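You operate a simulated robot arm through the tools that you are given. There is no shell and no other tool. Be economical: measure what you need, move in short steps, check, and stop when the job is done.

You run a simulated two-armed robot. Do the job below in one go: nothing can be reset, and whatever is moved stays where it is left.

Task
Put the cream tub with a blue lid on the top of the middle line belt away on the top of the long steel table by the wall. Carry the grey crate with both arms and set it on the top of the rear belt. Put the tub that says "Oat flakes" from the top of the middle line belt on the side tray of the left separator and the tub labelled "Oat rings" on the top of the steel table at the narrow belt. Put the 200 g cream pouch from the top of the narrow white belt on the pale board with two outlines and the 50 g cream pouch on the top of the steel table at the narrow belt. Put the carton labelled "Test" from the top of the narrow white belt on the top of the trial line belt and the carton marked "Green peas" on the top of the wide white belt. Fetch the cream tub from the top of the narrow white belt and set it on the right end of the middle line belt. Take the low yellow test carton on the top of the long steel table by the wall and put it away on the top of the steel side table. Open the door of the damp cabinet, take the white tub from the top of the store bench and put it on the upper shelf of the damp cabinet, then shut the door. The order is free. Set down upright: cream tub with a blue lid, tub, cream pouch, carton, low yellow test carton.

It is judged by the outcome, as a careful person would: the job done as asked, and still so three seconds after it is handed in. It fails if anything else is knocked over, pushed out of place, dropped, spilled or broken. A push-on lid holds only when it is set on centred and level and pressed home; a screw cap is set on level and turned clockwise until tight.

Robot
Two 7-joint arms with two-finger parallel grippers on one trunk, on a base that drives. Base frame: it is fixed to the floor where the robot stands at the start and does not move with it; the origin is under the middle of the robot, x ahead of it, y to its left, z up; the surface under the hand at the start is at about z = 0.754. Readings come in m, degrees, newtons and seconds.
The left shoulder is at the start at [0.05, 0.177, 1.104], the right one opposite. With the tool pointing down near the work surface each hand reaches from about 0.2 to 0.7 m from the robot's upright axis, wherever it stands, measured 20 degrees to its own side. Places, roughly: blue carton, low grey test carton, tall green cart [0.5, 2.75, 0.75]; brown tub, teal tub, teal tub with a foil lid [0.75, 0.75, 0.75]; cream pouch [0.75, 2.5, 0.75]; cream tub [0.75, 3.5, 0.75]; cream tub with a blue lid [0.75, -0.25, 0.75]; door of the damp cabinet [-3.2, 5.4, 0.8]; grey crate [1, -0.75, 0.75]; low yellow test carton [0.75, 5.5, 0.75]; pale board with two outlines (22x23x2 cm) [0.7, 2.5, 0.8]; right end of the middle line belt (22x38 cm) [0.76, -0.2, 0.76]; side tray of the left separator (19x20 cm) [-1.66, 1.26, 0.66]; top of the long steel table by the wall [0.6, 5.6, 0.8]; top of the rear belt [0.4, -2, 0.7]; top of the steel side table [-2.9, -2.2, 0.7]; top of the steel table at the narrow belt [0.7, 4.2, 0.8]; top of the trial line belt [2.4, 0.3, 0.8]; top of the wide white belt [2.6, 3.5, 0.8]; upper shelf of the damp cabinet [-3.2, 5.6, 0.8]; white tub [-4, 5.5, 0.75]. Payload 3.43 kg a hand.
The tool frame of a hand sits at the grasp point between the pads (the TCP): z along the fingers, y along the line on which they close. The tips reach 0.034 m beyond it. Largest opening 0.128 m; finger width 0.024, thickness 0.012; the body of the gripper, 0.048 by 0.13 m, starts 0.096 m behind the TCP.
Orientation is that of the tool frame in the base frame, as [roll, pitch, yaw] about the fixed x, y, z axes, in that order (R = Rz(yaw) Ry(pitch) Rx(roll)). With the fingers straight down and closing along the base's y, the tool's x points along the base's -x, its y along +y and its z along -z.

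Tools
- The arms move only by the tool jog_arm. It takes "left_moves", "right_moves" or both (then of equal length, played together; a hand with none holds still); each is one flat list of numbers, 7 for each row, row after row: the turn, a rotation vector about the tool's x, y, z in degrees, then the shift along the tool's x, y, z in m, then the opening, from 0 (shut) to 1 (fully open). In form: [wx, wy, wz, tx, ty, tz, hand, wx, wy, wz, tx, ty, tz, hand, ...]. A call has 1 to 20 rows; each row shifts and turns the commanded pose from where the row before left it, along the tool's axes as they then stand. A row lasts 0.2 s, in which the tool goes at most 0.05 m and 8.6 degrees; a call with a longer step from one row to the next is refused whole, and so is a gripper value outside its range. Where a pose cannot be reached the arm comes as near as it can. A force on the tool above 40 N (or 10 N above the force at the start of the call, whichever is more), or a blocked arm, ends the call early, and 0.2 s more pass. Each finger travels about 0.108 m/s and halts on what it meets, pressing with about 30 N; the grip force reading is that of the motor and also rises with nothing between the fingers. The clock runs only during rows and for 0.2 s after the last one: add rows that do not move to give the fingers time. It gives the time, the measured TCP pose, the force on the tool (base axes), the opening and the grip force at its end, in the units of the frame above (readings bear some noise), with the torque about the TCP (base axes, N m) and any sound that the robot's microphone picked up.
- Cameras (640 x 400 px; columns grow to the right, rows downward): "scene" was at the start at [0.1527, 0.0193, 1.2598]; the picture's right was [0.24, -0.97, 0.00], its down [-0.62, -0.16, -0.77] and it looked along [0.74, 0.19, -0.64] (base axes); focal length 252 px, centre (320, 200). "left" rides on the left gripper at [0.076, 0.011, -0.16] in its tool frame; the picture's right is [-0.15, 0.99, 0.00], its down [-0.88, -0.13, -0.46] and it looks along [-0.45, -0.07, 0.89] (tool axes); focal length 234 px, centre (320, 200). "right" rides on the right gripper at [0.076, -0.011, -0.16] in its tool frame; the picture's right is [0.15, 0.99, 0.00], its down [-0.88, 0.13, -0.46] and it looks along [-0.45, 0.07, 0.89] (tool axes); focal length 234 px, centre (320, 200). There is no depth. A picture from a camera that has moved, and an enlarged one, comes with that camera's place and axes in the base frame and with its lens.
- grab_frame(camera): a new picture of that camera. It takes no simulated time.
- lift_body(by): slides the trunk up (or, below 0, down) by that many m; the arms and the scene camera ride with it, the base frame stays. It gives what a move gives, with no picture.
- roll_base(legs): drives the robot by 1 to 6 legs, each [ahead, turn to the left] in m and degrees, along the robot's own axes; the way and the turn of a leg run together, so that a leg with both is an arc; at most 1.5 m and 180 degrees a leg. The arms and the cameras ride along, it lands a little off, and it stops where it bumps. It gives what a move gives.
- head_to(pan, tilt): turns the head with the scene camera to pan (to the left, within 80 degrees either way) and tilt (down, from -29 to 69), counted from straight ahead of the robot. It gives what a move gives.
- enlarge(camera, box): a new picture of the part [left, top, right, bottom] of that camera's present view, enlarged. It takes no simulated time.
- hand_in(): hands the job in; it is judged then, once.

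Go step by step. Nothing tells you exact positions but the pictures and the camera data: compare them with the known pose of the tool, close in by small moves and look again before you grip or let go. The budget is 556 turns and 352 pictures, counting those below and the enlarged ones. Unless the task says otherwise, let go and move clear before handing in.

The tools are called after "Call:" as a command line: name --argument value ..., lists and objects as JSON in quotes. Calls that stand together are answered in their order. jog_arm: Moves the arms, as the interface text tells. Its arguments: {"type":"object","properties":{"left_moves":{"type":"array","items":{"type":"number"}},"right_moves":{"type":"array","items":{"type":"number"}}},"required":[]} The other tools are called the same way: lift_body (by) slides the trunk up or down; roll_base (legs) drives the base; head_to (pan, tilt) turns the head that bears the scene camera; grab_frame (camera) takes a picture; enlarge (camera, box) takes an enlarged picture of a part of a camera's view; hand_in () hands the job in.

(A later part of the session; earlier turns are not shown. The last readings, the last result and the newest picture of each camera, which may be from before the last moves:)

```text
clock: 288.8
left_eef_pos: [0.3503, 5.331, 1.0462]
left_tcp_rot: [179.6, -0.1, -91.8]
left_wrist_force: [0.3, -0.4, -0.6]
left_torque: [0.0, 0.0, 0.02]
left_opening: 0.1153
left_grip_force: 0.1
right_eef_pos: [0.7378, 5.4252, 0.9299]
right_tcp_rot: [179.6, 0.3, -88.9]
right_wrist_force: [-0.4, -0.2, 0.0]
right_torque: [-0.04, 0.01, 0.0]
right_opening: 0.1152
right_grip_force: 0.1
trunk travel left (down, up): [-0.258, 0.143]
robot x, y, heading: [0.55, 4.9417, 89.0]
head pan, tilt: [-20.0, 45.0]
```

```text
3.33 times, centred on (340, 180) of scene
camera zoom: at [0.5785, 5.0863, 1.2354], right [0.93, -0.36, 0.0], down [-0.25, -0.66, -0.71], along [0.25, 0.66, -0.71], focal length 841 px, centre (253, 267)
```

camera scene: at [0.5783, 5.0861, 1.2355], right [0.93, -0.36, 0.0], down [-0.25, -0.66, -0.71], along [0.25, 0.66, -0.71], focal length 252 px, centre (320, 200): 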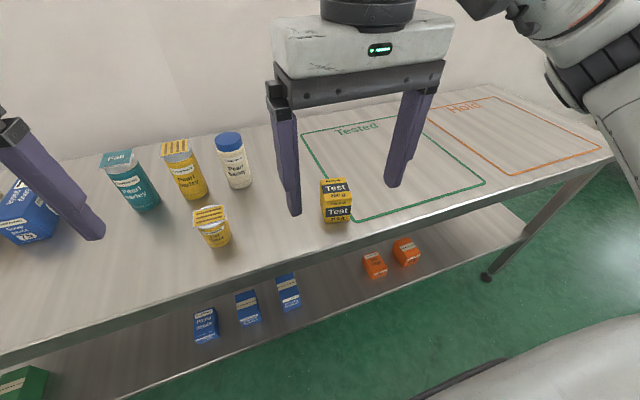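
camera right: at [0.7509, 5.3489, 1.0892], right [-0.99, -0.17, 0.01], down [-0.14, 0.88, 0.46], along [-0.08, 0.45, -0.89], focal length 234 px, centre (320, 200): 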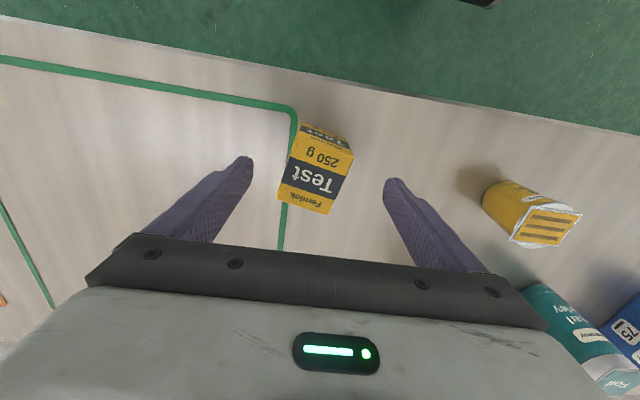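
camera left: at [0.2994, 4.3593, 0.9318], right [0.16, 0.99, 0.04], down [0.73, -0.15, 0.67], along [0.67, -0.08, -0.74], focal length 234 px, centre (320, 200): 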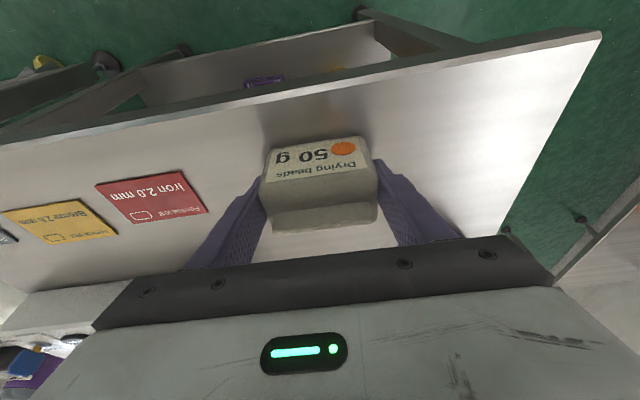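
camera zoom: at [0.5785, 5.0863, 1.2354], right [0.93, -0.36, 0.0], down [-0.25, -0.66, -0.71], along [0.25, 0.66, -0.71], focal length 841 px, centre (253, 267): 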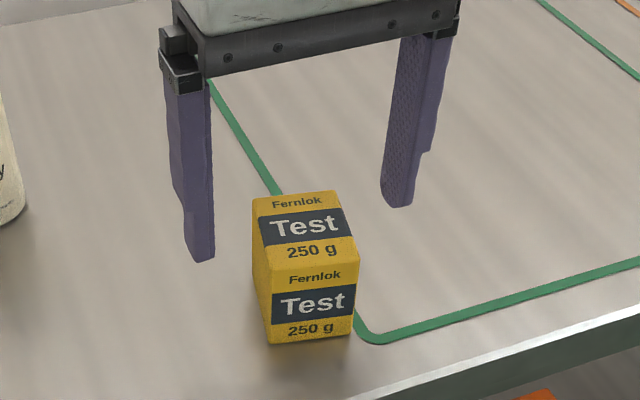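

Call:
jog_arm --right_moves '[0, 0, 5, -0.004, -0.003, 0.03, 0.9, 0, 0, 0, 0, 0, 0.035, 0.9, 0, 0, 0, 0, 0, 0, 0.6, 0, 0, 0, 0, 0, 0, 0.4, 0, 0, 0, 0, 0, 0, 0.2, 0, 0, 0, 0, 0, 0, 0, 0, 0, 0, 0, 0, 0, 0]'

Call:
jog_arm --right_moves '[0, 0, 0, 0, 0, -0.03, 0, 0, 0, 0, 0, 0, -0.04, 0, 0, 0, 0, 0, 0, -0.04, 0]'

Call:
grab_frame --camera "right"

Call:
enlarge --camera "scene" --box '[260, 80, 440, 240]'

```text
clock: 290.4
left_eef_pos: [0.3504, 5.332, 1.0483]
left_tcp_rot: [179.7, -0.1, -91.8]
left_wrist_force: [-0.7, 0.4, -0.4]
left_torque: [0.0, 0.05, 0.03]
left_opening: 0.1151
left_grip_force: 0.1
right_eef_pos: [0.7404, 5.4282, 0.8657]
right_tcp_rot: [179.6, 0.3, -93.9]
right_wrist_force: [0.0, 0.6, 0.6]
right_torque: [0.07, -0.08, -0.03]
right_opening: 0.0547
right_grip_force: 30.2
trunk travel left (down, up): [-0.258, 0.143]
robot x, y, heading: [0.5495, 4.9417, 89.0]
head pan, tilt: [-20.0, 45.0]
```

```text
clock: 291.2
left_eef_pos: [0.3498, 5.3301, 1.0471]
left_tcp_rot: [179.7, -0.1, -91.7]
left_wrist_force: [-0.5, -0.3, -0.1]
left_torque: [0.0, 0.01, 0.04]
left_opening: 0.1152
left_grip_force: 0.1
right_eef_pos: [0.7405, 5.4287, 0.976]
right_tcp_rot: [179.6, 0.3, -93.9]
right_wrist_force: [0.1, 0.1, -1.9]
right_torque: [-0.01, -0.02, -0.02]
right_opening: 0.0547
right_grip_force: 30.2
trunk travel left (down, up): [-0.258, 0.143]
robot x, y, heading: [0.5482, 4.9413, 89.1]
head pan, tilt: [-20.0, 45.0]
```

```text
218 pictures are left
camera right: at [0.7474, 5.3511, 1.1352], right [-1.0, -0.08, 0.01], down [-0.07, 0.89, 0.46], along [-0.04, 0.46, -0.89], focal length 234 px, centre (320, 200)
```

right: 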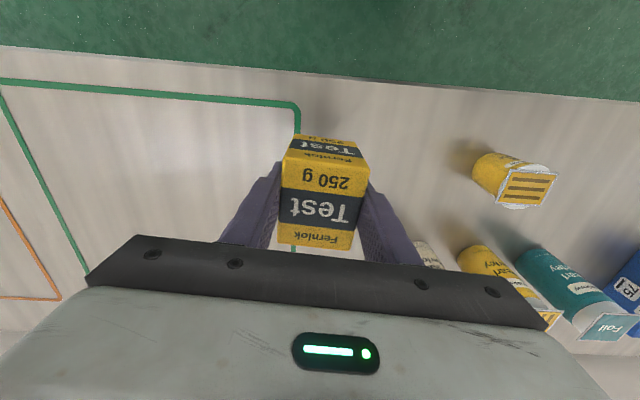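

```text
2.50 times, centred on (350, 160) of scene
camera zoom: at [0.5783, 5.086, 1.2355], right [0.93, -0.36, 0.0], down [-0.25, -0.66, -0.71], along [0.25, 0.66, -0.71], focal length 631 px, centre (245, 300)
```

zoom: 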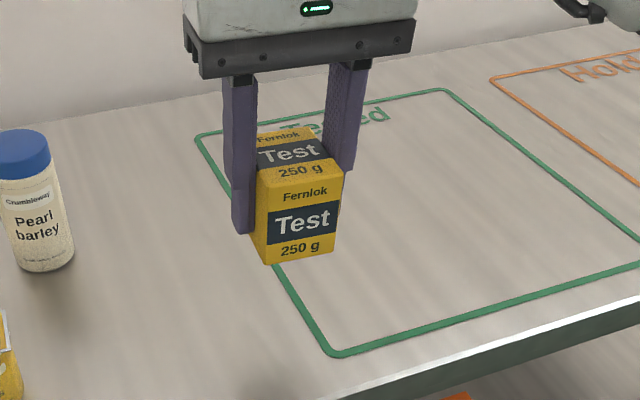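

Call:
jog_arm --right_moves '[0, 0, 0, 0.03, 0.01, -0.025, 0, 0, 0, 0, 0.03, 0.01, -0.025, 0, 0, 0, 0, 0.03, 0.01, -0.02, 0]'

Call:
roll_base --legs '[[0, 95], [1.3, 0], [0.9, 0]]'

Call:
head_to --pan -20 --tilt 20

Call:
grab_frame --camera "scene"

```text
clock: 292.0
left_eef_pos: [0.3514, 5.33, 1.0465]
left_tcp_rot: [179.7, 0.0, -91.7]
left_wrist_force: [0.0, -1.4, 0.8]
left_torque: [0.01, 0.0, -0.03]
left_opening: 0.1152
left_grip_force: 0.1
right_eef_pos: [0.7046, 5.3395, 1.0471]
right_tcp_rot: [179.7, 0.3, -93.9]
right_wrist_force: [-0.2, -0.2, -2.0]
right_torque: [0.01, -0.04, 0.01]
right_opening: 0.0549
right_grip_force: 30.2
trunk travel left (down, up): [-0.258, 0.143]
robot x, y, heading: [0.5445, 4.9409, 89.2]
head pan, tilt: [-20.0, 45.0]
```

```text
clock: 306.9
left_eef_pos: [-2.0107, 4.5349, 1.0478]
left_tcp_rot: [179.7, -0.1, 3.8]
left_wrist_force: [-1.2, -0.2, -0.3]
left_torque: [-0.01, 0.04, -0.01]
left_opening: 0.1153
left_grip_force: 0.1
right_eef_pos: [-2.0541, 4.8869, 1.045]
right_tcp_rot: [179.5, 0.3, 1.7]
right_wrist_force: [0.9, 0.8, -2.9]
right_torque: [0.0, 0.0, 0.02]
right_opening: 0.0548
right_grip_force: 29.7
trunk travel left (down, up): [-0.258, 0.143]
robot x, y, heading: [-1.6442, 4.7703, -175.1]
head pan, tilt: [-20.0, 45.0]
```

```text
clock: 307.8
left_eef_pos: [-2.0089, 4.5335, 1.0466]
left_tcp_rot: [179.7, -0.1, 3.8]
left_wrist_force: [-0.8, 0.5, 0.0]
left_torque: [-0.01, -0.01, 0.0]
left_opening: 0.1152
left_grip_force: 0.1
right_eef_pos: [-2.054, 4.8871, 1.0463]
right_tcp_rot: [179.6, 0.3, 1.8]
right_wrist_force: [-0.3, 0.3, -2.2]
right_torque: [0.02, 0.04, 0.03]
right_opening: 0.0548
right_grip_force: 30.1
trunk travel left (down, up): [-0.258, 0.143]
robot x, y, heading: [-1.6399, 4.7674, -175.4]
head pan, tilt: [-20.0, 20.0]
```

```text
216 pictures are left
camera scene: at [-1.8013, 4.7868, 1.2741], right [0.26, 0.96, 0.0], down [0.33, -0.09, -0.94], along [-0.91, 0.25, -0.34], focal length 252 px, centre (320, 200)
```

scene: 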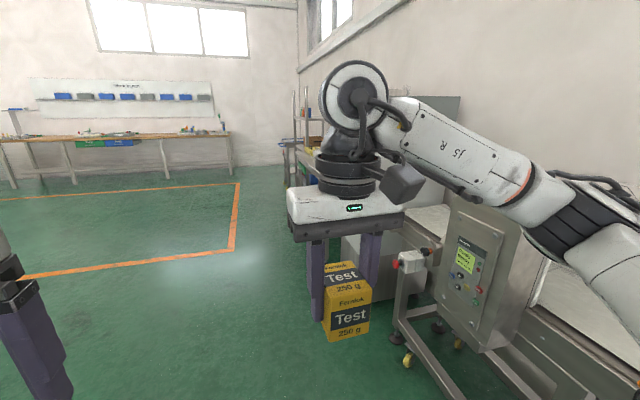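

Call:
roll_base --legs '[[1.25, 0], [0, -95]]'

Call:
head_to --pan 15 --tilt 20

Call:
grab_frame --camera "scene"

```text
clock: 318.1
left_eef_pos: [-3.1029, 5.0433, 1.048]
left_tcp_rot: [179.7, 0.0, -90.2]
left_wrist_force: [-0.4, 0.1, -0.9]
left_torque: [0.03, 0.01, -0.06]
left_opening: 0.1154
left_grip_force: 0.0
right_eef_pos: [-2.7472, 5.0636, 1.0454]
right_tcp_rot: [179.6, 0.3, -92.4]
right_wrist_force: [0.1, 0.1, -2.7]
right_torque: [0.02, 0.0, 0.0]
right_opening: 0.0546
right_grip_force: 30.3
trunk travel left (down, up): [-0.258, 0.143]
robot x, y, heading: [-2.8956, 4.6625, 90.9]
head pan, tilt: [-20.0, 20.0]
```

```text
clock: 319.1
left_eef_pos: [-3.1036, 5.0451, 1.0473]
left_tcp_rot: [179.7, -0.2, -90.2]
left_wrist_force: [-0.1, 0.2, 0.2]
left_torque: [0.03, 0.01, 0.03]
left_opening: 0.1153
left_grip_force: 0.1
right_eef_pos: [-2.7485, 5.0637, 1.0456]
right_tcp_rot: [179.5, 0.3, -92.4]
right_wrist_force: [0.1, 0.0, -1.6]
right_torque: [0.01, 0.02, -0.02]
right_opening: 0.0546
right_grip_force: 29.6
trunk travel left (down, up): [-0.258, 0.143]
robot x, y, heading: [-2.8946, 4.664, 90.5]
head pan, tilt: [15.0, 20.0]
```

```text
215 pictures are left
camera scene: at [-2.9201, 4.8187, 1.2741], right [0.96, 0.27, 0.0], down [0.09, -0.33, -0.94], along [-0.25, 0.9, -0.34], focal length 252 px, centre (320, 200)
```

scene: 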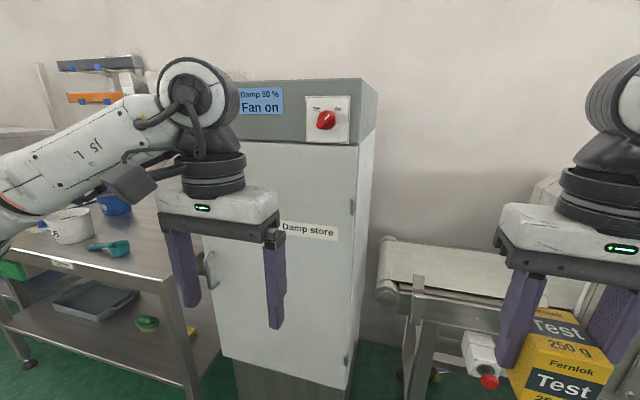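

Call:
roll_base --legs '[[0, 90], [0.5, 0], [0, -90]]'

Call:
head_to --pan 0 --tilt 25

Call:
grab_frame --camera "scene"

```text
clock: 329.7
left_eef_pos: [-3.6031, 5.0379, 1.0477]
left_tcp_rot: [179.7, -0.1, -90.1]
left_wrist_force: [0.0, 0.5, 0.1]
left_torque: [0.0, 0.05, 0.0]
left_opening: 0.1153
left_grip_force: 0.1
right_eef_pos: [-3.2485, 5.058, 1.045]
right_tcp_rot: [179.5, 0.3, -92.2]
right_wrist_force: [0.2, 0.2, -2.5]
right_torque: [0.01, -0.02, 0.0]
right_opening: 0.0548
right_grip_force: 29.7
trunk travel left (down, up): [-0.258, 0.143]
robot x, y, heading: [-3.393, 4.6576, 90.7]
head pan, tilt: [15.0, 20.0]
```

```text
clock: 330.5
left_eef_pos: [-3.6025, 5.037, 1.0467]
left_tcp_rot: [179.7, -0.1, -90.0]
left_wrist_force: [-0.2, -0.1, 0.1]
left_torque: [-0.03, -0.01, 0.0]
left_opening: 0.1153
left_grip_force: 0.1
right_eef_pos: [-3.2479, 5.0573, 1.0467]
right_tcp_rot: [179.5, 0.3, -92.2]
right_wrist_force: [0.5, 0.1, -2.5]
right_torque: [-0.03, -0.01, -0.02]
right_opening: 0.055
right_grip_force: 30.1
trunk travel left (down, up): [-0.258, 0.143]
robot x, y, heading: [-3.3951, 4.6549, 90.7]
head pan, tilt: [0.0, 25.0]
```

```text
214 pictures are left
camera scene: at [-3.3957, 4.8147, 1.2661], right [1.0, 0.01, 0.0], down [0.01, -0.42, -0.91], along [-0.01, 0.91, -0.42], focal length 252 px, centre (320, 200)
```

scene: 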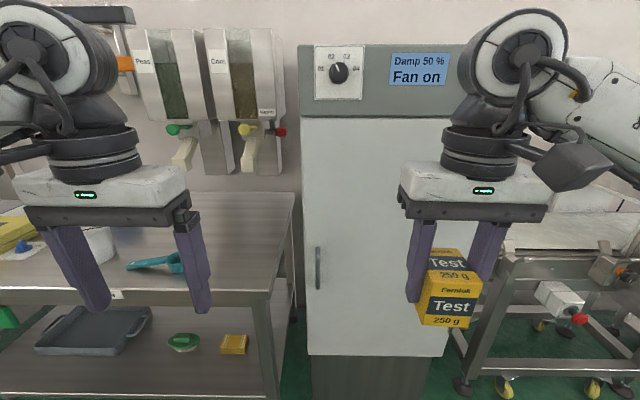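

Door hinge is on the right, handle at about [-3.41, 5.34, 0.83]. I will free both hands by parking the yellow carton on the store bench for a moment.

Call:
roll_base --legs '[[0, 90], [0.47, 0], [0, -90], [0.2, 0]]'

Call:
head_to --pan 0 --tilt 40

Call:
grab_frame --camera "scene"

Call:
grab_frame --camera "right"

```text
clock: 342.2
left_eef_pos: [-4.06, 5.2377, 1.0478]
left_tcp_rot: [179.7, -0.1, -91.5]
left_wrist_force: [-0.4, 0.4, -0.8]
left_torque: [-0.03, 0.02, 0.0]
left_opening: 0.1153
left_grip_force: 0.0
right_eef_pos: [-3.706, 5.2476, 1.0443]
right_tcp_rot: [179.6, 0.1, -93.6]
right_wrist_force: [0.9, 0.3, -2.9]
right_torque: [-0.08, 0.01, 0.01]
right_opening: 0.0551
right_grip_force: 30.5
trunk travel left (down, up): [-0.258, 0.143]
robot x, y, heading: [-3.8591, 4.8477, 89.4]
head pan, tilt: [0.0, 25.0]
```

```text
clock: 342.9
left_eef_pos: [-4.0605, 5.238, 1.0472]
left_tcp_rot: [179.7, -0.1, -91.6]
left_wrist_force: [1.0, -0.1, -0.1]
left_torque: [0.01, 0.01, -0.01]
left_opening: 0.1152
left_grip_force: 0.1
right_eef_pos: [-3.7057, 5.2484, 1.0445]
right_tcp_rot: [179.6, 0.2, -93.6]
right_wrist_force: [0.0, 0.8, -2.1]
right_torque: [0.02, -0.01, 0.0]
right_opening: 0.0549
right_grip_force: 30.0
trunk travel left (down, up): [-0.258, 0.143]
robot x, y, heading: [-3.8609, 4.848, 89.2]
head pan, tilt: [0.0, 40.0]
```

```text
213 pictures are left
camera scene: at [-3.8593, 5.0022, 1.2428], right [1.0, -0.01, 0.0], down [-0.01, -0.64, -0.77], along [0.01, 0.77, -0.64], focal length 252 px, centre (320, 200)
```

scene: 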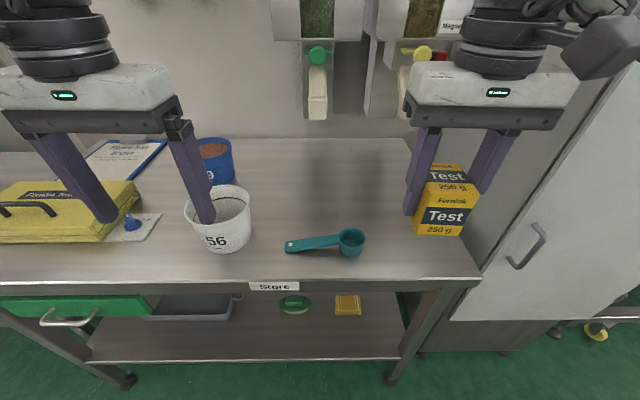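

```text
212 pictures are left
camera right: at [-3.699, 5.1708, 1.2048], right [-1.0, -0.08, 0.01], down [-0.07, 0.88, 0.46], along [-0.04, 0.46, -0.89], focal length 234 px, centre (320, 200)
```

right: 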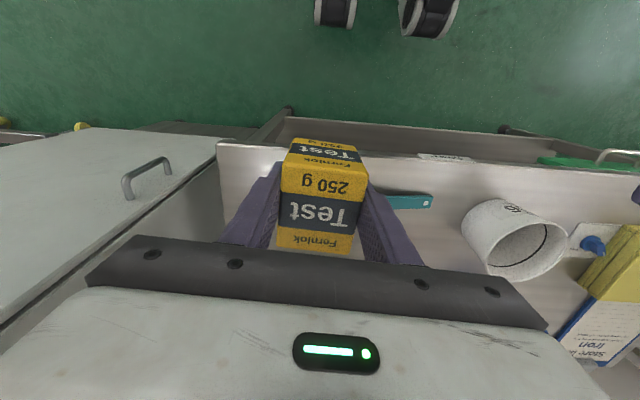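

Call:
jog_arm --right_moves '[0, 0, 0, -0.0372, -0.0119, 0.029, 0, 0, 0, 0, -0.0372, -0.0119, 0.029, 0, 0, 0, 0, -0.0372, -0.0119, 0.029, 0, 0, 0, 0, -0.0372, -0.0119, 0.029, 0, 0, 0, 0, -0.0372, -0.0119, 0.029, 0]'

Call:
jog_arm --right_moves '[0, 0, 0, 0, 0, 0.02, 0, 0, 0, 0, 0, 0, 0.02, 0, 0, 0, 0, 0, 0, 0, 0]'

Call:
grab_frame --camera "scene"

Call:
grab_frame --camera "right"

```text
clock: 344.1
left_eef_pos: [-4.062, 5.2392, 1.047]
left_tcp_rot: [179.7, 0.0, -91.6]
left_wrist_force: [-0.1, -0.4, 0.4]
left_torque: [0.0, -0.01, 0.0]
left_opening: 0.1147
left_grip_force: 0.1
right_eef_pos: [-3.6366, 5.4318, 0.9006]
right_tcp_rot: [179.6, 0.2, -93.6]
right_wrist_force: [0.2, -0.5, -1.9]
right_torque: [-0.04, -0.04, -0.01]
right_opening: 0.0548
right_grip_force: 30.6
trunk travel left (down, up): [-0.258, 0.143]
robot x, y, heading: [-3.8625, 4.8485, 89.2]
head pan, tilt: [0.0, 40.0]
```

```text
clock: 344.9
left_eef_pos: [-4.0611, 5.2378, 1.0464]
left_tcp_rot: [179.6, -0.1, -91.5]
left_wrist_force: [0.3, 0.3, -0.1]
left_torque: [0.02, 0.0, 0.0]
left_opening: 0.1152
left_grip_force: 0.0
right_eef_pos: [-3.6376, 5.4308, 0.8608]
right_tcp_rot: [179.6, 0.3, -93.5]
right_wrist_force: [0.0, 0.0, -2.4]
right_torque: [-0.01, -0.02, -0.01]
right_opening: 0.0546
right_grip_force: 29.8
trunk travel left (down, up): [-0.258, 0.143]
robot x, y, heading: [-3.8643, 4.8459, 89.6]
head pan, tilt: [0.0, 40.0]
```

```text
211 pictures are left
camera scene: at [-3.8593, 5.0022, 1.2427], right [1.0, -0.01, 0.0], down [-0.01, -0.64, -0.77], along [0.01, 0.77, -0.64], focal length 252 px, centre (320, 200)
```

scene: 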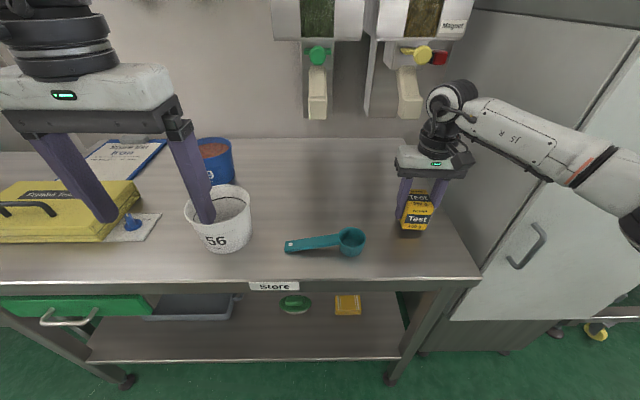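

```text
210 pictures are left
camera right: at [-3.6299, 5.3538, 1.0199], right [-1.0, -0.08, 0.01], down [-0.07, 0.88, 0.46], along [-0.04, 0.46, -0.89], focal length 234 px, centre (320, 200)
```

right: 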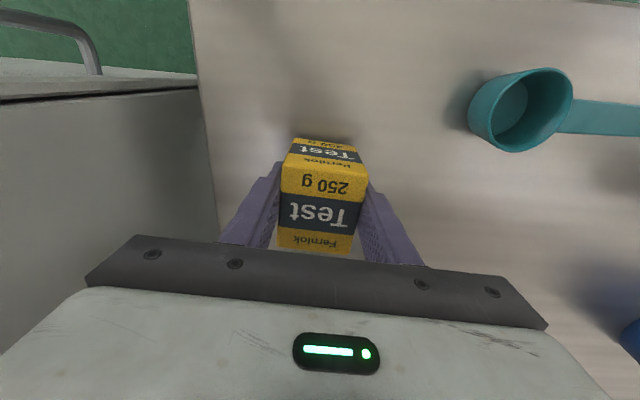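

Call:
jog_arm --right_moves '[0, 0, 0, 0, 0, 0.03, 0, 0, 0, 0, 0, 0, 0.02, 0, 0, 0, 0, 0, 0, 0.006, 0, 0, 0, 0, 0, 0, 0, 0]'

Call:
jog_arm --right_moves '[0, 0, 0, 0, 0, 0.005, 0, 0, 0, 0, 0, 0, 0, 0]'

Call:
jog_arm --right_moves '[0, 0, 0, 0, 0, 0.004, 0, 0, 0, 0, 0, 0, 0, 0]'

```text
clock: 345.5
left_eef_pos: [-4.0613, 5.2348, 1.0492]
left_tcp_rot: [179.8, 0.0, -91.6]
left_wrist_force: [0.6, -0.1, 0.7]
left_torque: [-0.02, 0.04, 0.03]
left_opening: 0.1152
left_grip_force: 0.1
right_eef_pos: [-3.6382, 5.4315, 0.835]
right_tcp_rot: [179.2, 1.2, -93.7]
right_wrist_force: [-1.6, -9.8, 19.8]
right_torque: [-0.63, -0.62, -0.42]
right_opening: 0.0547
right_grip_force: 30.1
trunk travel left (down, up): [-0.258, 0.143]
robot x, y, heading: [-3.8598, 4.8475, 89.5]
head pan, tilt: [0.0, 40.0]
stopped in row 2 (right hand): the force on the tool passed its limit at 58 N (the readings are from after the stop); the commanded pose is now the measured one
```

```text
clock: 345.9
left_eef_pos: [-4.0612, 5.236, 1.0469]
left_tcp_rot: [179.8, 0.1, -91.7]
left_wrist_force: [0.0, -0.7, 0.0]
left_torque: [-0.05, -0.02, -0.01]
left_opening: 0.1154
left_grip_force: 0.0
right_eef_pos: [-3.6387, 5.4321, 0.8341]
right_tcp_rot: [179.2, 1.3, -93.7]
right_wrist_force: [-0.8, -12.2, 17.6]
right_torque: [-0.72, -0.65, -0.41]
right_opening: 0.0548
right_grip_force: 29.7
trunk travel left (down, up): [-0.258, 0.143]
robot x, y, heading: [-3.8638, 4.8473, 89.2]
head pan, tilt: [0.0, 40.0]
stopped in row 2 (right hand): the force on the tool passed its limit at 43 N (the readings are from after the stop); the commanded pose is now the measured one
```

```text
clock: 346.4
left_eef_pos: [-4.0604, 5.2349, 1.0479]
left_tcp_rot: [179.8, 0.1, -91.6]
left_wrist_force: [-0.7, 0.0, -0.2]
left_torque: [0.01, -0.02, 0.03]
left_opening: 0.1151
left_grip_force: 0.0
right_eef_pos: [-3.6383, 5.4322, 0.8341]
right_tcp_rot: [179.1, 1.4, -93.8]
right_wrist_force: [-0.7, -12.6, 18.7]
right_torque: [-0.69, -0.68, -0.45]
right_opening: 0.0547
right_grip_force: 30.3
trunk travel left (down, up): [-0.258, 0.143]
robot x, y, heading: [-3.8597, 4.8475, 89.1]
head pan, tilt: [0.0, 40.0]
stopped in row 2 (right hand): the force on the tool passed its limit at 42 N (the readings are from after the stop); the commanded pose is now the measured one
```

Call:
jog_arm --right_moves '[0, 0, 0, 0, 0, -0.003, 0, 0, 0, 0, 0, 0, 0, 0.5, 0, 0, 0, 0, 0, 0, 0.65, 0, 0, 0, 0, 0, 0, 0.7, 0, 0, 0, 0, 0, -0.02, 0.7, 0, 0, 0, 0, 0, -0.045, 0.7, 0, 0, 0, 0.01, 0.01, -0.045, 0.7, 0, 0, 0, 0.02, 0.02, -0.04, 0.7]'

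Call:
grab_frame --camera "scene"

```text
clock: 348.2
left_eef_pos: [-4.0597, 5.2362, 1.0467]
left_tcp_rot: [179.7, 0.0, -91.5]
left_wrist_force: [0.1, 0.2, 0.0]
left_torque: [-0.01, -0.02, 0.03]
left_opening: 0.1151
left_grip_force: 0.0
right_eef_pos: [-3.668, 5.4018, 0.9825]
right_tcp_rot: [179.2, 1.3, -93.8]
right_wrist_force: [-1.1, -0.4, 0.3]
right_torque: [-0.01, -0.03, 0.02]
right_opening: 0.0893
right_grip_force: 0.0
trunk travel left (down, up): [-0.258, 0.143]
robot x, y, heading: [-3.8658, 4.8476, 89.3]
head pan, tilt: [0.0, 40.0]
```

```text
209 pictures are left
camera scene: at [-3.8595, 5.0012, 1.2428], right [1.0, -0.01, 0.0], down [-0.01, -0.64, -0.77], along [0.01, 0.77, -0.64], focal length 252 px, centre (320, 200)
```

scene: 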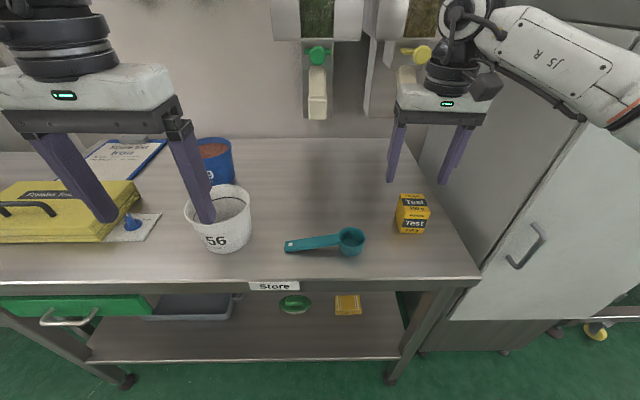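

Call:
roll_base --legs '[[-0.17, 0], [0, -90], [0.38, 0], [0, 90]]'

Call:
jog_arm --right_moves '[0, -8, 0, 0, 0, 0, 0.5, 0, -8, 0, 0, 0, 0, 0.5, 0, -8, 0, 0, 0, 0, 0.5, 0, -8, 0, 0, 0, 0, 0.5, 0, -8, 0, 0, 0, 0, 0.5, 0, -8, 0, 0, 0, 0, 0.5, 0, -8, 0, 0, 0, 0, 0.5, 0, -8, 0, 0, 0, 0, 0.5, 0, -8, 0, 0, 0, 0, 0.5]'

Call:
grab_frame --camera "scene"

Call:
grab_frame --camera "right"

```text
clock: 359.3
left_eef_pos: [-3.6769, 5.0656, 1.0475]
left_tcp_rot: [179.6, -0.2, -92.2]
left_wrist_force: [-0.2, 0.3, -0.3]
left_torque: [-0.01, 0.01, 0.03]
left_opening: 0.115
left_grip_force: 0.0
right_eef_pos: [-3.2846, 5.2278, 0.9824]
right_tcp_rot: [179.2, 1.4, -94.4]
right_wrist_force: [0.5, 0.5, 0.3]
right_torque: [-0.01, -0.01, -0.02]
right_opening: 0.0895
right_grip_force: 0.2
trunk travel left (down, up): [-0.258, 0.143]
robot x, y, heading: [-3.4819, 4.6754, 88.6]
head pan, tilt: [0.0, 40.0]
```

```text
clock: 361.3
left_eef_pos: [-3.6784, 5.0661, 1.0468]
left_tcp_rot: [179.8, 0.0, -92.2]
left_wrist_force: [0.2, -0.5, 0.3]
left_torque: [0.01, -0.05, -0.03]
left_opening: 0.1151
left_grip_force: 0.1
right_eef_pos: [-3.3055, 5.2256, 0.9806]
right_tcp_rot: [174.8, 70.8, -97.3]
right_wrist_force: [-0.1, -0.1, -0.7]
right_torque: [0.0, -0.01, -0.03]
right_opening: 0.0638
right_grip_force: 0.1
right hand out of reach, approached as far as the arm can: row 9
trunk travel left (down, up): [-0.258, 0.143]
robot x, y, heading: [-3.4837, 4.6734, 88.7]
head pan, tilt: [0.0, 40.0]
```

```text
208 pictures are left
camera scene: at [-3.4804, 4.8278, 1.2428], right [1.0, -0.02, 0.0], down [-0.01, -0.64, -0.77], along [0.02, 0.77, -0.64], focal length 252 px, centre (320, 200)
```

scene: 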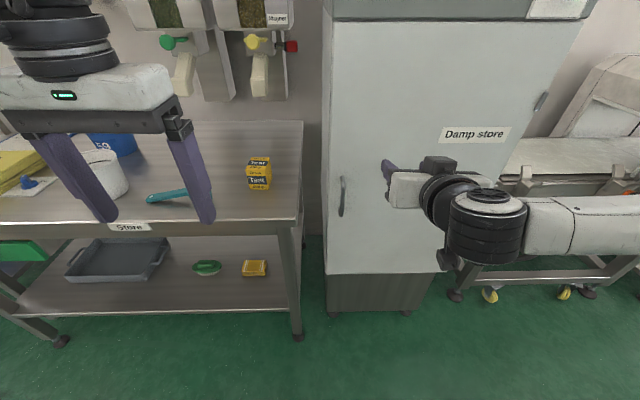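

```text
207 pictures are left
camera right: at [-3.3023, 5.0492, 0.9627], right [-0.99, -0.01, -0.11], down [-0.11, -0.14, 0.98], along [-0.02, 0.99, 0.14], focal length 234 px, centre (320, 200)
```

right: 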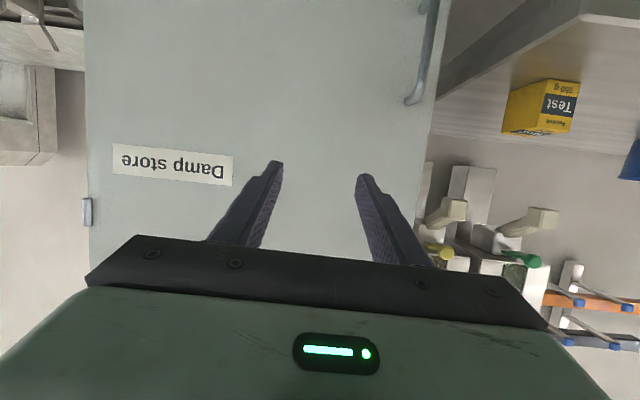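

Call:
jog_arm --right_moves '[0, 0, 0, 0.0277, 0.0192, 0.0139, 0.6, 0, 0, 0, 0.0277, 0.0192, 0.0139, 0.6, 0, 0, 0, 0.0277, 0.0192, 0.0139, 0.6, 0, 0, 0, 0.0277, 0.0192, 0.0139, 0.6, 0, 0, 0, 0.0277, 0.0192, 0.0139, 0.6]'

Call:
grab_frame --camera "right"

Call:
grab_frame --camera "scene"

```text
clock: 362.5
left_eef_pos: [-3.678, 5.0661, 1.0474]
left_tcp_rot: [179.7, -0.2, -92.3]
left_wrist_force: [-0.6, 0.2, 0.3]
left_torque: [0.02, 0.01, 0.02]
left_opening: 0.1153
left_grip_force: 0.0
right_eef_pos: [-3.3799, 5.2626, 0.8313]
right_tcp_rot: [177.1, 73.4, -97.1]
right_wrist_force: [0.3, 0.1, 0.1]
right_torque: [0.01, 0.01, -0.01]
right_opening: 0.0769
right_grip_force: 0.0
right hand out of reach, approached as far as the arm can: row 1
trunk travel left (down, up): [-0.258, 0.143]
robot x, y, heading: [-3.4821, 4.6729, 88.6]
head pan, tilt: [0.0, 40.0]
```

```text
206 pictures are left
camera right: at [-3.3828, 5.0876, 0.8039], right [-0.99, 0.03, -0.13], down [-0.13, -0.18, 0.98], along [0.01, 0.98, 0.18], focal length 234 px, centre (320, 200)
```

right: 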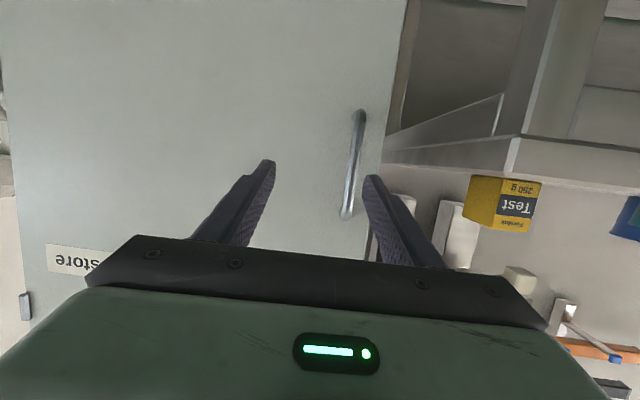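

```text
205 pictures are left
camera scene: at [-3.4793, 4.8281, 1.2428], right [1.0, -0.02, 0.0], down [-0.02, -0.64, -0.77], along [0.02, 0.77, -0.64], focal length 252 px, centre (320, 200)
```

scene: 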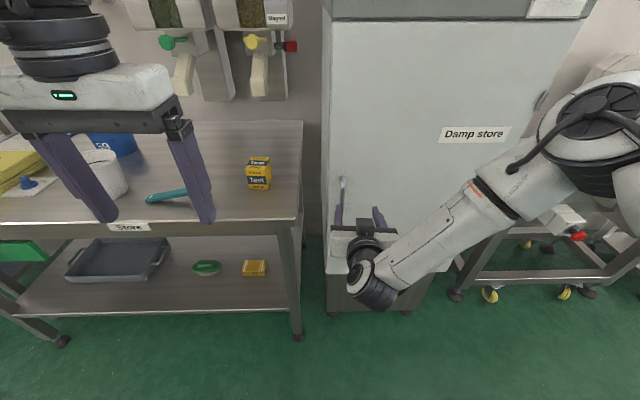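

Call:
jog_arm --right_moves '[0, 0, 0, 0, 0.03, 0, 0.6, 0, 0, 0, 0, 0, 0.03, 0.6, 0, 0, 0, 0, 0, 0.03, 0.6, 0, 0, 0, 0, 0, 0, 0.6]'

Call:
grab_frame --camera "right"

```text
clock: 363.5
left_eef_pos: [-3.6785, 5.0661, 1.047]
left_tcp_rot: [179.8, -0.1, -92.2]
left_wrist_force: [1.0, -0.1, -0.9]
left_torque: [-0.03, 0.02, 0.01]
left_opening: 0.1152
left_grip_force: 0.0
right_eef_pos: [-3.4036, 5.3236, 0.815]
right_tcp_rot: [177.0, 73.4, -97.2]
right_wrist_force: [-0.5, 0.1, 0.9]
right_torque: [0.0, 0.01, 0.0]
right_opening: 0.0768
right_grip_force: 0.0
trunk travel left (down, up): [-0.258, 0.143]
robot x, y, heading: [-3.4852, 4.6756, 88.8]
head pan, tilt: [0.0, 40.0]
```

```text
204 pictures are left
camera right: at [-3.408, 5.148, 0.7873], right [-0.99, 0.03, -0.13], down [-0.13, -0.18, 0.98], along [0.01, 0.98, 0.18], focal length 234 px, centre (320, 200)
```

right: 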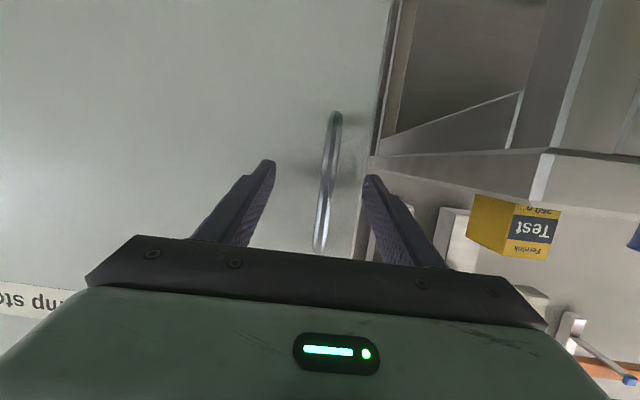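

Call:
jog_arm --right_moves '[0, 0, 0, 0, 0.004, 0, 0.4, 0, 0, 0, 0, 0, 0, 0.2, 0, 0, 0, 0, 0, 0, 0, 0, 0, 0, 0, 0, 0, 0, 0, 0, 0, 0, 0, 0, 0]'

Call:
grab_frame --camera "right"

```text
clock: 364.7
left_eef_pos: [-3.6794, 5.0649, 1.0468]
left_tcp_rot: [179.8, -0.1, -92.3]
left_wrist_force: [-0.2, -0.6, 0.2]
left_torque: [-0.01, 0.0, -0.02]
left_opening: 0.1151
left_grip_force: 0.1
right_eef_pos: [-3.41, 5.3217, 0.8137]
right_tcp_rot: [177.4, 73.4, -96.7]
right_wrist_force: [-7.1, -0.6, -0.9]
right_torque: [0.0, -1.17, 0.09]
right_opening: 0.0117
right_grip_force: 44.7
trunk travel left (down, up): [-0.258, 0.143]
robot x, y, heading: [-3.4848, 4.673, 88.6]
head pan, tilt: [0.0, 40.0]
```

```text
203 pictures are left
camera right: at [-3.4127, 5.1473, 0.7878], right [-0.99, 0.03, -0.13], down [-0.13, -0.18, 0.98], along [0.01, 0.98, 0.18], focal length 234 px, centre (320, 200)
```

right: 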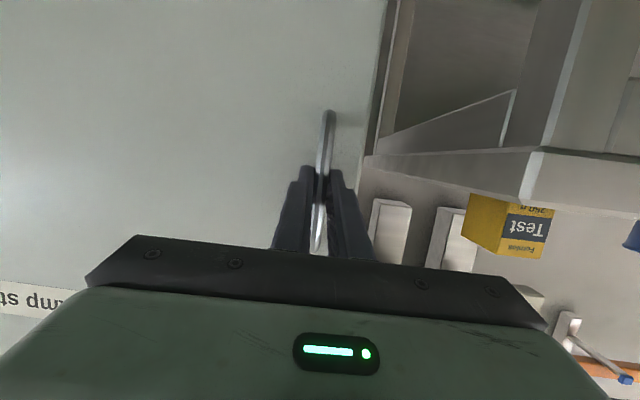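

Call:
roll_base --legs '[[-0.06, 0]]'

Call:
grab_frame --camera "scene"

```text
clock: 365.7
left_eef_pos: [-3.6783, 5.0057, 1.047]
left_tcp_rot: [179.6, 0.0, -92.2]
left_wrist_force: [0.6, 1.1, 0.2]
left_torque: [-0.01, 0.03, -0.02]
left_opening: 0.1152
left_grip_force: 0.0
right_eef_pos: [-3.4025, 5.2648, 0.8148]
right_tcp_rot: [177.4, 73.7, -97.7]
right_wrist_force: [29.0, 6.4, 0.6]
right_torque: [-0.58, -1.03, -0.32]
right_opening: 0.0117
right_grip_force: 44.8
trunk travel left (down, up): [-0.258, 0.143]
robot x, y, heading: [-3.4848, 4.6146, 88.5]
head pan, tilt: [0.0, 40.0]
```

```text
202 pictures are left
camera scene: at [-3.4776, 4.7685, 1.2427], right [1.0, -0.02, 0.0], down [-0.02, -0.64, -0.77], along [0.02, 0.77, -0.64], focal length 252 px, centre (320, 200)
```

scene: 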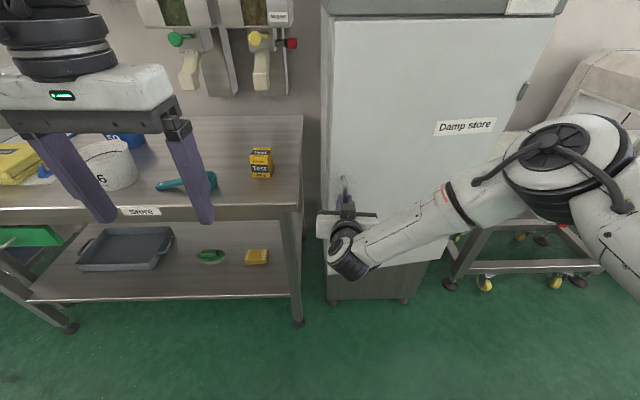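

Call:
jog_arm --right_moves '[0, 0, 0, 0, -0.015, 0, 0, 0, 0, 0, 0, -0.01, 0, 0]'

Call:
roll_base --legs '[[-0.055, 0]]'

Call:
jog_arm --right_moves '[0, 0, 0, 0, -0.015, 0, 0, 0, 0, 0, 0, -0.015, 0, 0]'

Call:
roll_base --legs '[[-0.05, 0]]'

```text
clock: 366.3
left_eef_pos: [-3.6804, 5.006, 1.0474]
left_tcp_rot: [179.9, -0.1, -92.2]
left_wrist_force: [0.9, 0.2, 1.0]
left_torque: [-0.01, 0.06, 0.01]
left_opening: 0.115
left_grip_force: 0.0
right_eef_pos: [-3.3982, 5.2587, 0.8142]
right_tcp_rot: [177.1, 73.2, -95.6]
right_wrist_force: [-5.1, -1.1, 3.3]
right_torque: [-0.4, -1.32, 0.08]
right_opening: 0.0119
right_grip_force: 44.9
trunk travel left (down, up): [-0.258, 0.143]
robot x, y, heading: [-3.4805, 4.6134, 88.8]
head pan, tilt: [0.0, 40.0]
stopped in row 2 (right hand): the force on the tool passed its limit at 46 N (the readings are from after the stop); the commanded pose is now the measured one
```

```text
clock: 367.5
left_eef_pos: [-3.6818, 4.9479, 1.0462]
left_tcp_rot: [179.8, -0.1, -92.2]
left_wrist_force: [0.1, 0.5, -0.3]
left_torque: [0.01, -0.02, -0.03]
left_opening: 0.115
left_grip_force: 0.0
right_eef_pos: [-3.3842, 5.2062, 0.8144]
right_tcp_rot: [178.9, 73.6, -96.2]
right_wrist_force: [0.3, -0.1, -2.1]
right_torque: [0.27, -0.51, -0.06]
right_opening: 0.0116
right_grip_force: 44.8
trunk travel left (down, up): [-0.258, 0.143]
robot x, y, heading: [-3.4893, 4.5596, 88.5]
head pan, tilt: [0.0, 40.0]
stopped in leg 1: the force on the tool passed its limit at 40 N (the readings are from after the stop); the commanded pose is now the measured one
```

```text
clock: 368.1
left_eef_pos: [-3.68, 4.9478, 1.0474]
left_tcp_rot: [179.6, 0.0, -92.2]
left_wrist_force: [0.5, 0.0, 0.6]
left_torque: [-0.01, -0.02, 0.0]
left_opening: 0.1151
left_grip_force: 0.0
right_eef_pos: [-3.3802, 5.1976, 0.8145]
right_tcp_rot: [178.6, 72.1, -94.7]
right_wrist_force: [-4.0, -1.3, -1.9]
right_torque: [0.08, -0.77, 0.2]
right_opening: 0.0118
right_grip_force: 45.4
right hand out of reach, approached as far as the arm can: row 2
trunk travel left (down, up): [-0.258, 0.143]
robot x, y, heading: [-3.4869, 4.5563, 88.9]
head pan, tilt: [0.0, 40.0]
stopped in row 2 (right hand): the force on the tool passed its limit at 43 N (the readings are from after the stop); the commanded pose is now the measured one
```

```text
clock: 369.1
left_eef_pos: [-3.6812, 4.9007, 1.0479]
left_tcp_rot: [179.9, 0.0, -92.4]
left_wrist_force: [-0.4, -1.1, 0.0]
left_torque: [-0.01, -0.03, -0.02]
left_opening: 0.1151
left_grip_force: 0.1
right_eef_pos: [-3.3599, 5.154, 0.8138]
right_tcp_rot: [-179.7, 72.6, -95.8]
right_wrist_force: [0.4, 0.3, -2.6]
right_torque: [0.3, 0.14, -0.05]
right_opening: 0.0118
right_grip_force: 45.0
trunk travel left (down, up): [-0.258, 0.143]
robot x, y, heading: [-3.4888, 4.5086, 88.2]
head pan, tilt: [0.0, 40.0]
stopped in leg 1: the force on the tool passed its limit at 48 N (the readings are from after the stop); the commanded pose is now the measured one
```

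Call:
jog_arm --right_moves '[0, 0, 0, 0, -0.012, 0, 0]'

Call:
roll_base --legs '[[-0.05, 0]]'

Call:
jog_arm --right_moves '[0, 0, 0, 0, -0.015, -0.01, 0]'

Call:
roll_base --legs '[[-0.04, 0]]'

Call:
grab_frame --camera "scene"

```text
clock: 369.6
left_eef_pos: [-3.6831, 4.8994, 1.046]
left_tcp_rot: [179.8, -0.1, -92.3]
left_wrist_force: [0.0, -0.8, 0.6]
left_torque: [-0.02, -0.02, -0.04]
left_opening: 0.1153
left_grip_force: 0.1
right_eef_pos: [-3.3581, 5.1497, 0.8152]
right_tcp_rot: [-179.6, 71.9, -95.3]
right_wrist_force: [-16.1, -9.2, -6.8]
right_torque: [1.16, 0.19, 0.19]
right_opening: 0.0117
right_grip_force: 45.3
right hand out of reach, approached as far as the arm can: row 1
trunk travel left (down, up): [-0.258, 0.143]
robot x, y, heading: [-3.4859, 4.5081, 88.6]
head pan, tilt: [0.0, 40.0]
```

```text
clock: 370.6
left_eef_pos: [-3.6802, 4.8527, 1.0478]
left_tcp_rot: [179.7, -0.1, -92.6]
left_wrist_force: [0.4, 0.5, -0.7]
left_torque: [0.01, -0.02, -0.01]
left_opening: 0.1152
left_grip_force: 0.0
right_eef_pos: [-3.3304, 5.1059, 0.815]
right_tcp_rot: [-178.3, 72.5, -97.4]
right_wrist_force: [2.0, 0.5, -3.0]
right_torque: [0.68, 0.7, -0.12]
right_opening: 0.0116
right_grip_force: 45.1
trunk travel left (down, up): [-0.258, 0.143]
robot x, y, heading: [-3.4828, 4.4626, 88.3]
head pan, tilt: [0.0, 40.0]
stopped in leg 1: the force on the tool passed its limit at 47 N (the readings are from after the stop); the commanded pose is now the measured one
```

```text
clock: 371.0
left_eef_pos: [-3.6814, 4.8524, 1.0465]
left_tcp_rot: [179.8, -0.3, -92.6]
left_wrist_force: [-0.7, -0.1, 0.5]
left_torque: [0.0, -0.01, 0.01]
left_opening: 0.1153
left_grip_force: 0.1
right_eef_pos: [-3.3212, 5.0941, 0.816]
right_tcp_rot: [-177.7, 71.5, -97.2]
right_wrist_force: [-0.3, -0.2, -16.3]
right_torque: [0.85, 1.11, -0.13]
right_opening: 0.0119
right_grip_force: 44.8
right hand out of reach, approached as far as the arm can: row 1
trunk travel left (down, up): [-0.258, 0.143]
robot x, y, heading: [-3.4842, 4.4582, 88.3]
head pan, tilt: [0.0, 40.0]
```

```text
clock: 371.9
left_eef_pos: [-3.6801, 4.8295, 1.0476]
left_tcp_rot: [179.7, -0.2, -92.7]
left_wrist_force: [-0.6, -0.2, -0.5]
left_torque: [-0.04, -0.02, 0.01]
left_opening: 0.1152
left_grip_force: 0.1
right_eef_pos: [-3.3052, 5.0719, 0.8158]
right_tcp_rot: [-176.6, 71.7, -98.2]
right_wrist_force: [2.8, 1.8, -4.4]
right_torque: [0.4, 1.16, -0.27]
right_opening: 0.0118
right_grip_force: 44.7
trunk travel left (down, up): [-0.258, 0.143]
robot x, y, heading: [-3.4862, 4.4365, 88.2]
head pan, tilt: [0.0, 40.0]
stopped in leg 1: the force on the tool passed its limit at 50 N (the readings are from after the stop); the commanded pose is now the measured one
```

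```text
201 pictures are left
camera scene: at [-3.4817, 4.5911, 1.2429], right [1.0, -0.03, 0.0], down [-0.02, -0.64, -0.77], along [0.02, 0.77, -0.64], focal length 252 px, centre (320, 200)
```

scene: 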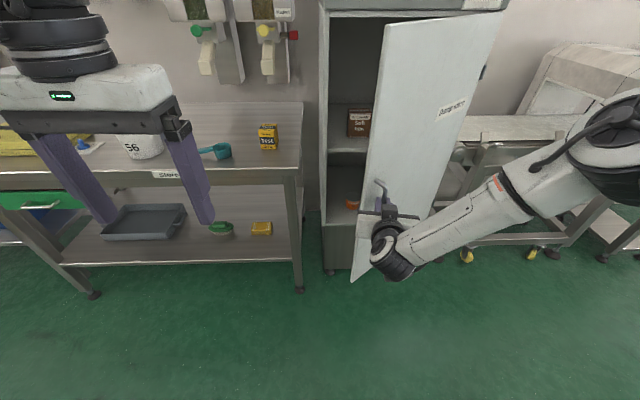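

Call:
roll_base --legs '[[-0.04, -5]]'

Call:
roll_base --legs '[[-0.03, -6]]'

Call:
roll_base --legs '[[-0.02, -6]]'

Call:
roll_base --legs '[[-0.01, -6]]'

Call:
grab_frame --camera "scene"

```text
clock: 372.8
left_eef_pos: [-3.6463, 4.8066, 1.0475]
left_tcp_rot: [179.7, -0.3, -97.6]
left_wrist_force: [-0.3, 0.1, -0.5]
left_torque: [0.05, 0.05, 0.03]
left_opening: 0.1152
left_grip_force: 0.1
right_eef_pos: [-3.251, 5.0191, 0.8166]
right_tcp_rot: [-176.4, 72.1, -103.0]
right_wrist_force: [20.8, 27.5, -13.7]
right_torque: [0.84, 0.95, -0.15]
right_opening: 0.0117
right_grip_force: 46.0
trunk travel left (down, up): [-0.258, 0.143]
robot x, y, heading: [-3.4886, 4.397, 83.2]
head pan, tilt: [0.0, 40.0]
```

```text
clock: 373.7
left_eef_pos: [-3.6096, 4.7913, 1.0469]
left_tcp_rot: [179.8, -0.1, -103.6]
left_wrist_force: [0.1, -0.2, -0.5]
left_torque: [-0.03, 0.03, 0.0]
left_opening: 0.1146
left_grip_force: 0.1
right_eef_pos: [-3.1922, 4.9619, 0.8205]
right_tcp_rot: [-176.1, 72.7, -108.8]
right_wrist_force: [9.0, 17.8, 2.5]
right_torque: [0.7, -0.14, -0.13]
right_opening: 0.0118
right_grip_force: 44.9
trunk travel left (down, up): [-0.258, 0.143]
robot x, y, heading: [-3.4947, 4.3686, 77.4]
head pan, tilt: [0.0, 40.0]
```

```text
clock: 374.6
left_eef_pos: [-3.57, 4.7807, 1.0465]
left_tcp_rot: [179.8, -0.1, -109.7]
left_wrist_force: [1.1, 0.4, -0.2]
left_torque: [0.01, 0.04, 0.01]
left_opening: 0.1151
left_grip_force: 0.0
right_eef_pos: [-3.1377, 4.9073, 0.8216]
right_tcp_rot: [-176.1, 72.5, -114.9]
right_wrist_force: [0.0, 0.4, 0.3]
right_torque: [-0.03, -0.01, -0.01]
right_opening: 0.0001
right_grip_force: 33.5
trunk travel left (down, up): [-0.258, 0.143]
robot x, y, heading: [-3.4991, 4.3476, 71.4]
head pan, tilt: [0.0, 40.0]
```

```text
clock: 375.6
left_eef_pos: [-3.529, 4.7772, 1.0472]
left_tcp_rot: [179.8, -0.1, -115.7]
left_wrist_force: [0.0, -0.7, -0.1]
left_torque: [0.01, 0.05, 0.02]
left_opening: 0.1152
left_grip_force: 0.0
right_eef_pos: [-3.0842, 4.8563, 0.8208]
right_tcp_rot: [-176.2, 72.7, -121.0]
right_wrist_force: [-0.9, 0.0, -0.2]
right_torque: [-0.02, 0.01, 0.0]
right_opening: 0.0001
right_grip_force: 32.5
trunk travel left (down, up): [-0.258, 0.143]
robot x, y, heading: [-3.5023, 4.3383, 65.1]
head pan, tilt: [0.0, 40.0]
```

```text
200 pictures are left
camera scene: at [-3.4389, 4.479, 1.2428], right [0.91, -0.42, 0.0], down [-0.27, -0.58, -0.77], along [0.32, 0.7, -0.64], focal length 252 px, centre (320, 200)
```

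scene: 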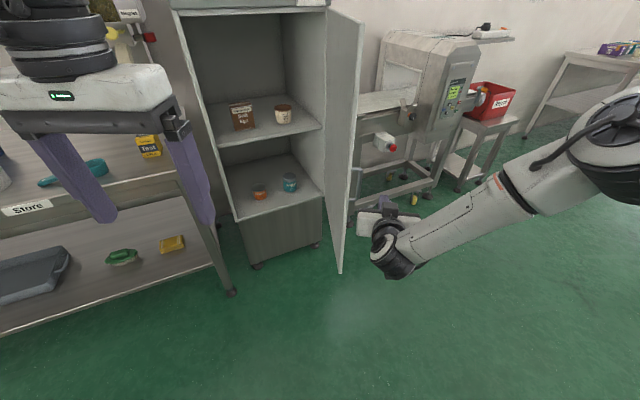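

Call:
jog_arm --right_moves '[0, 0, 0, 0, 0, -0.04, 0.6, 0, 0, 0, 0, 0, -0.04, 0.6, 0, 0, 0, 0, 0, -0.04, 0.6, 0, 8, 0, -0.02, 0, 0, 0.6, 0, 8, 0, -0.02, 0, 0, 0.6, 0, 8, 0, -0.02, 0, 0, 0.6, 0, 8, 0, -0.02, 0, 0, 0.6, 0, 8, 0, 0, 0, -0.02, 0.6, 0, 8, 0, 0, 0, -0.02, 0.6, 0, 8, 0, 0, 0, -0.02, 0.6, 0, 8, 0, 0, 0, -0.02, 0.6, 0, 8, 0, 0, 0, -0.02, 0.6]'

```text
clock: 378.2
left_eef_pos: [-3.529, 4.7751, 1.0464]
left_tcp_rot: [179.8, -0.1, -115.7]
left_wrist_force: [0.2, -0.9, 0.5]
left_torque: [-0.01, -0.02, 0.0]
left_opening: 0.1149
left_grip_force: 0.1
right_eef_pos: [-3.1536, 4.7628, 1.0147]
right_tcp_rot: [-178.8, 0.5, -124.6]
right_wrist_force: [-0.1, -0.4, -0.2]
right_torque: [0.01, -0.02, 0.02]
right_opening: 0.0767
right_grip_force: 0.0
trunk travel left (down, up): [-0.258, 0.143]
robot x, y, heading: [-3.5009, 4.3382, 65.4]
head pan, tilt: [0.0, 40.0]
```

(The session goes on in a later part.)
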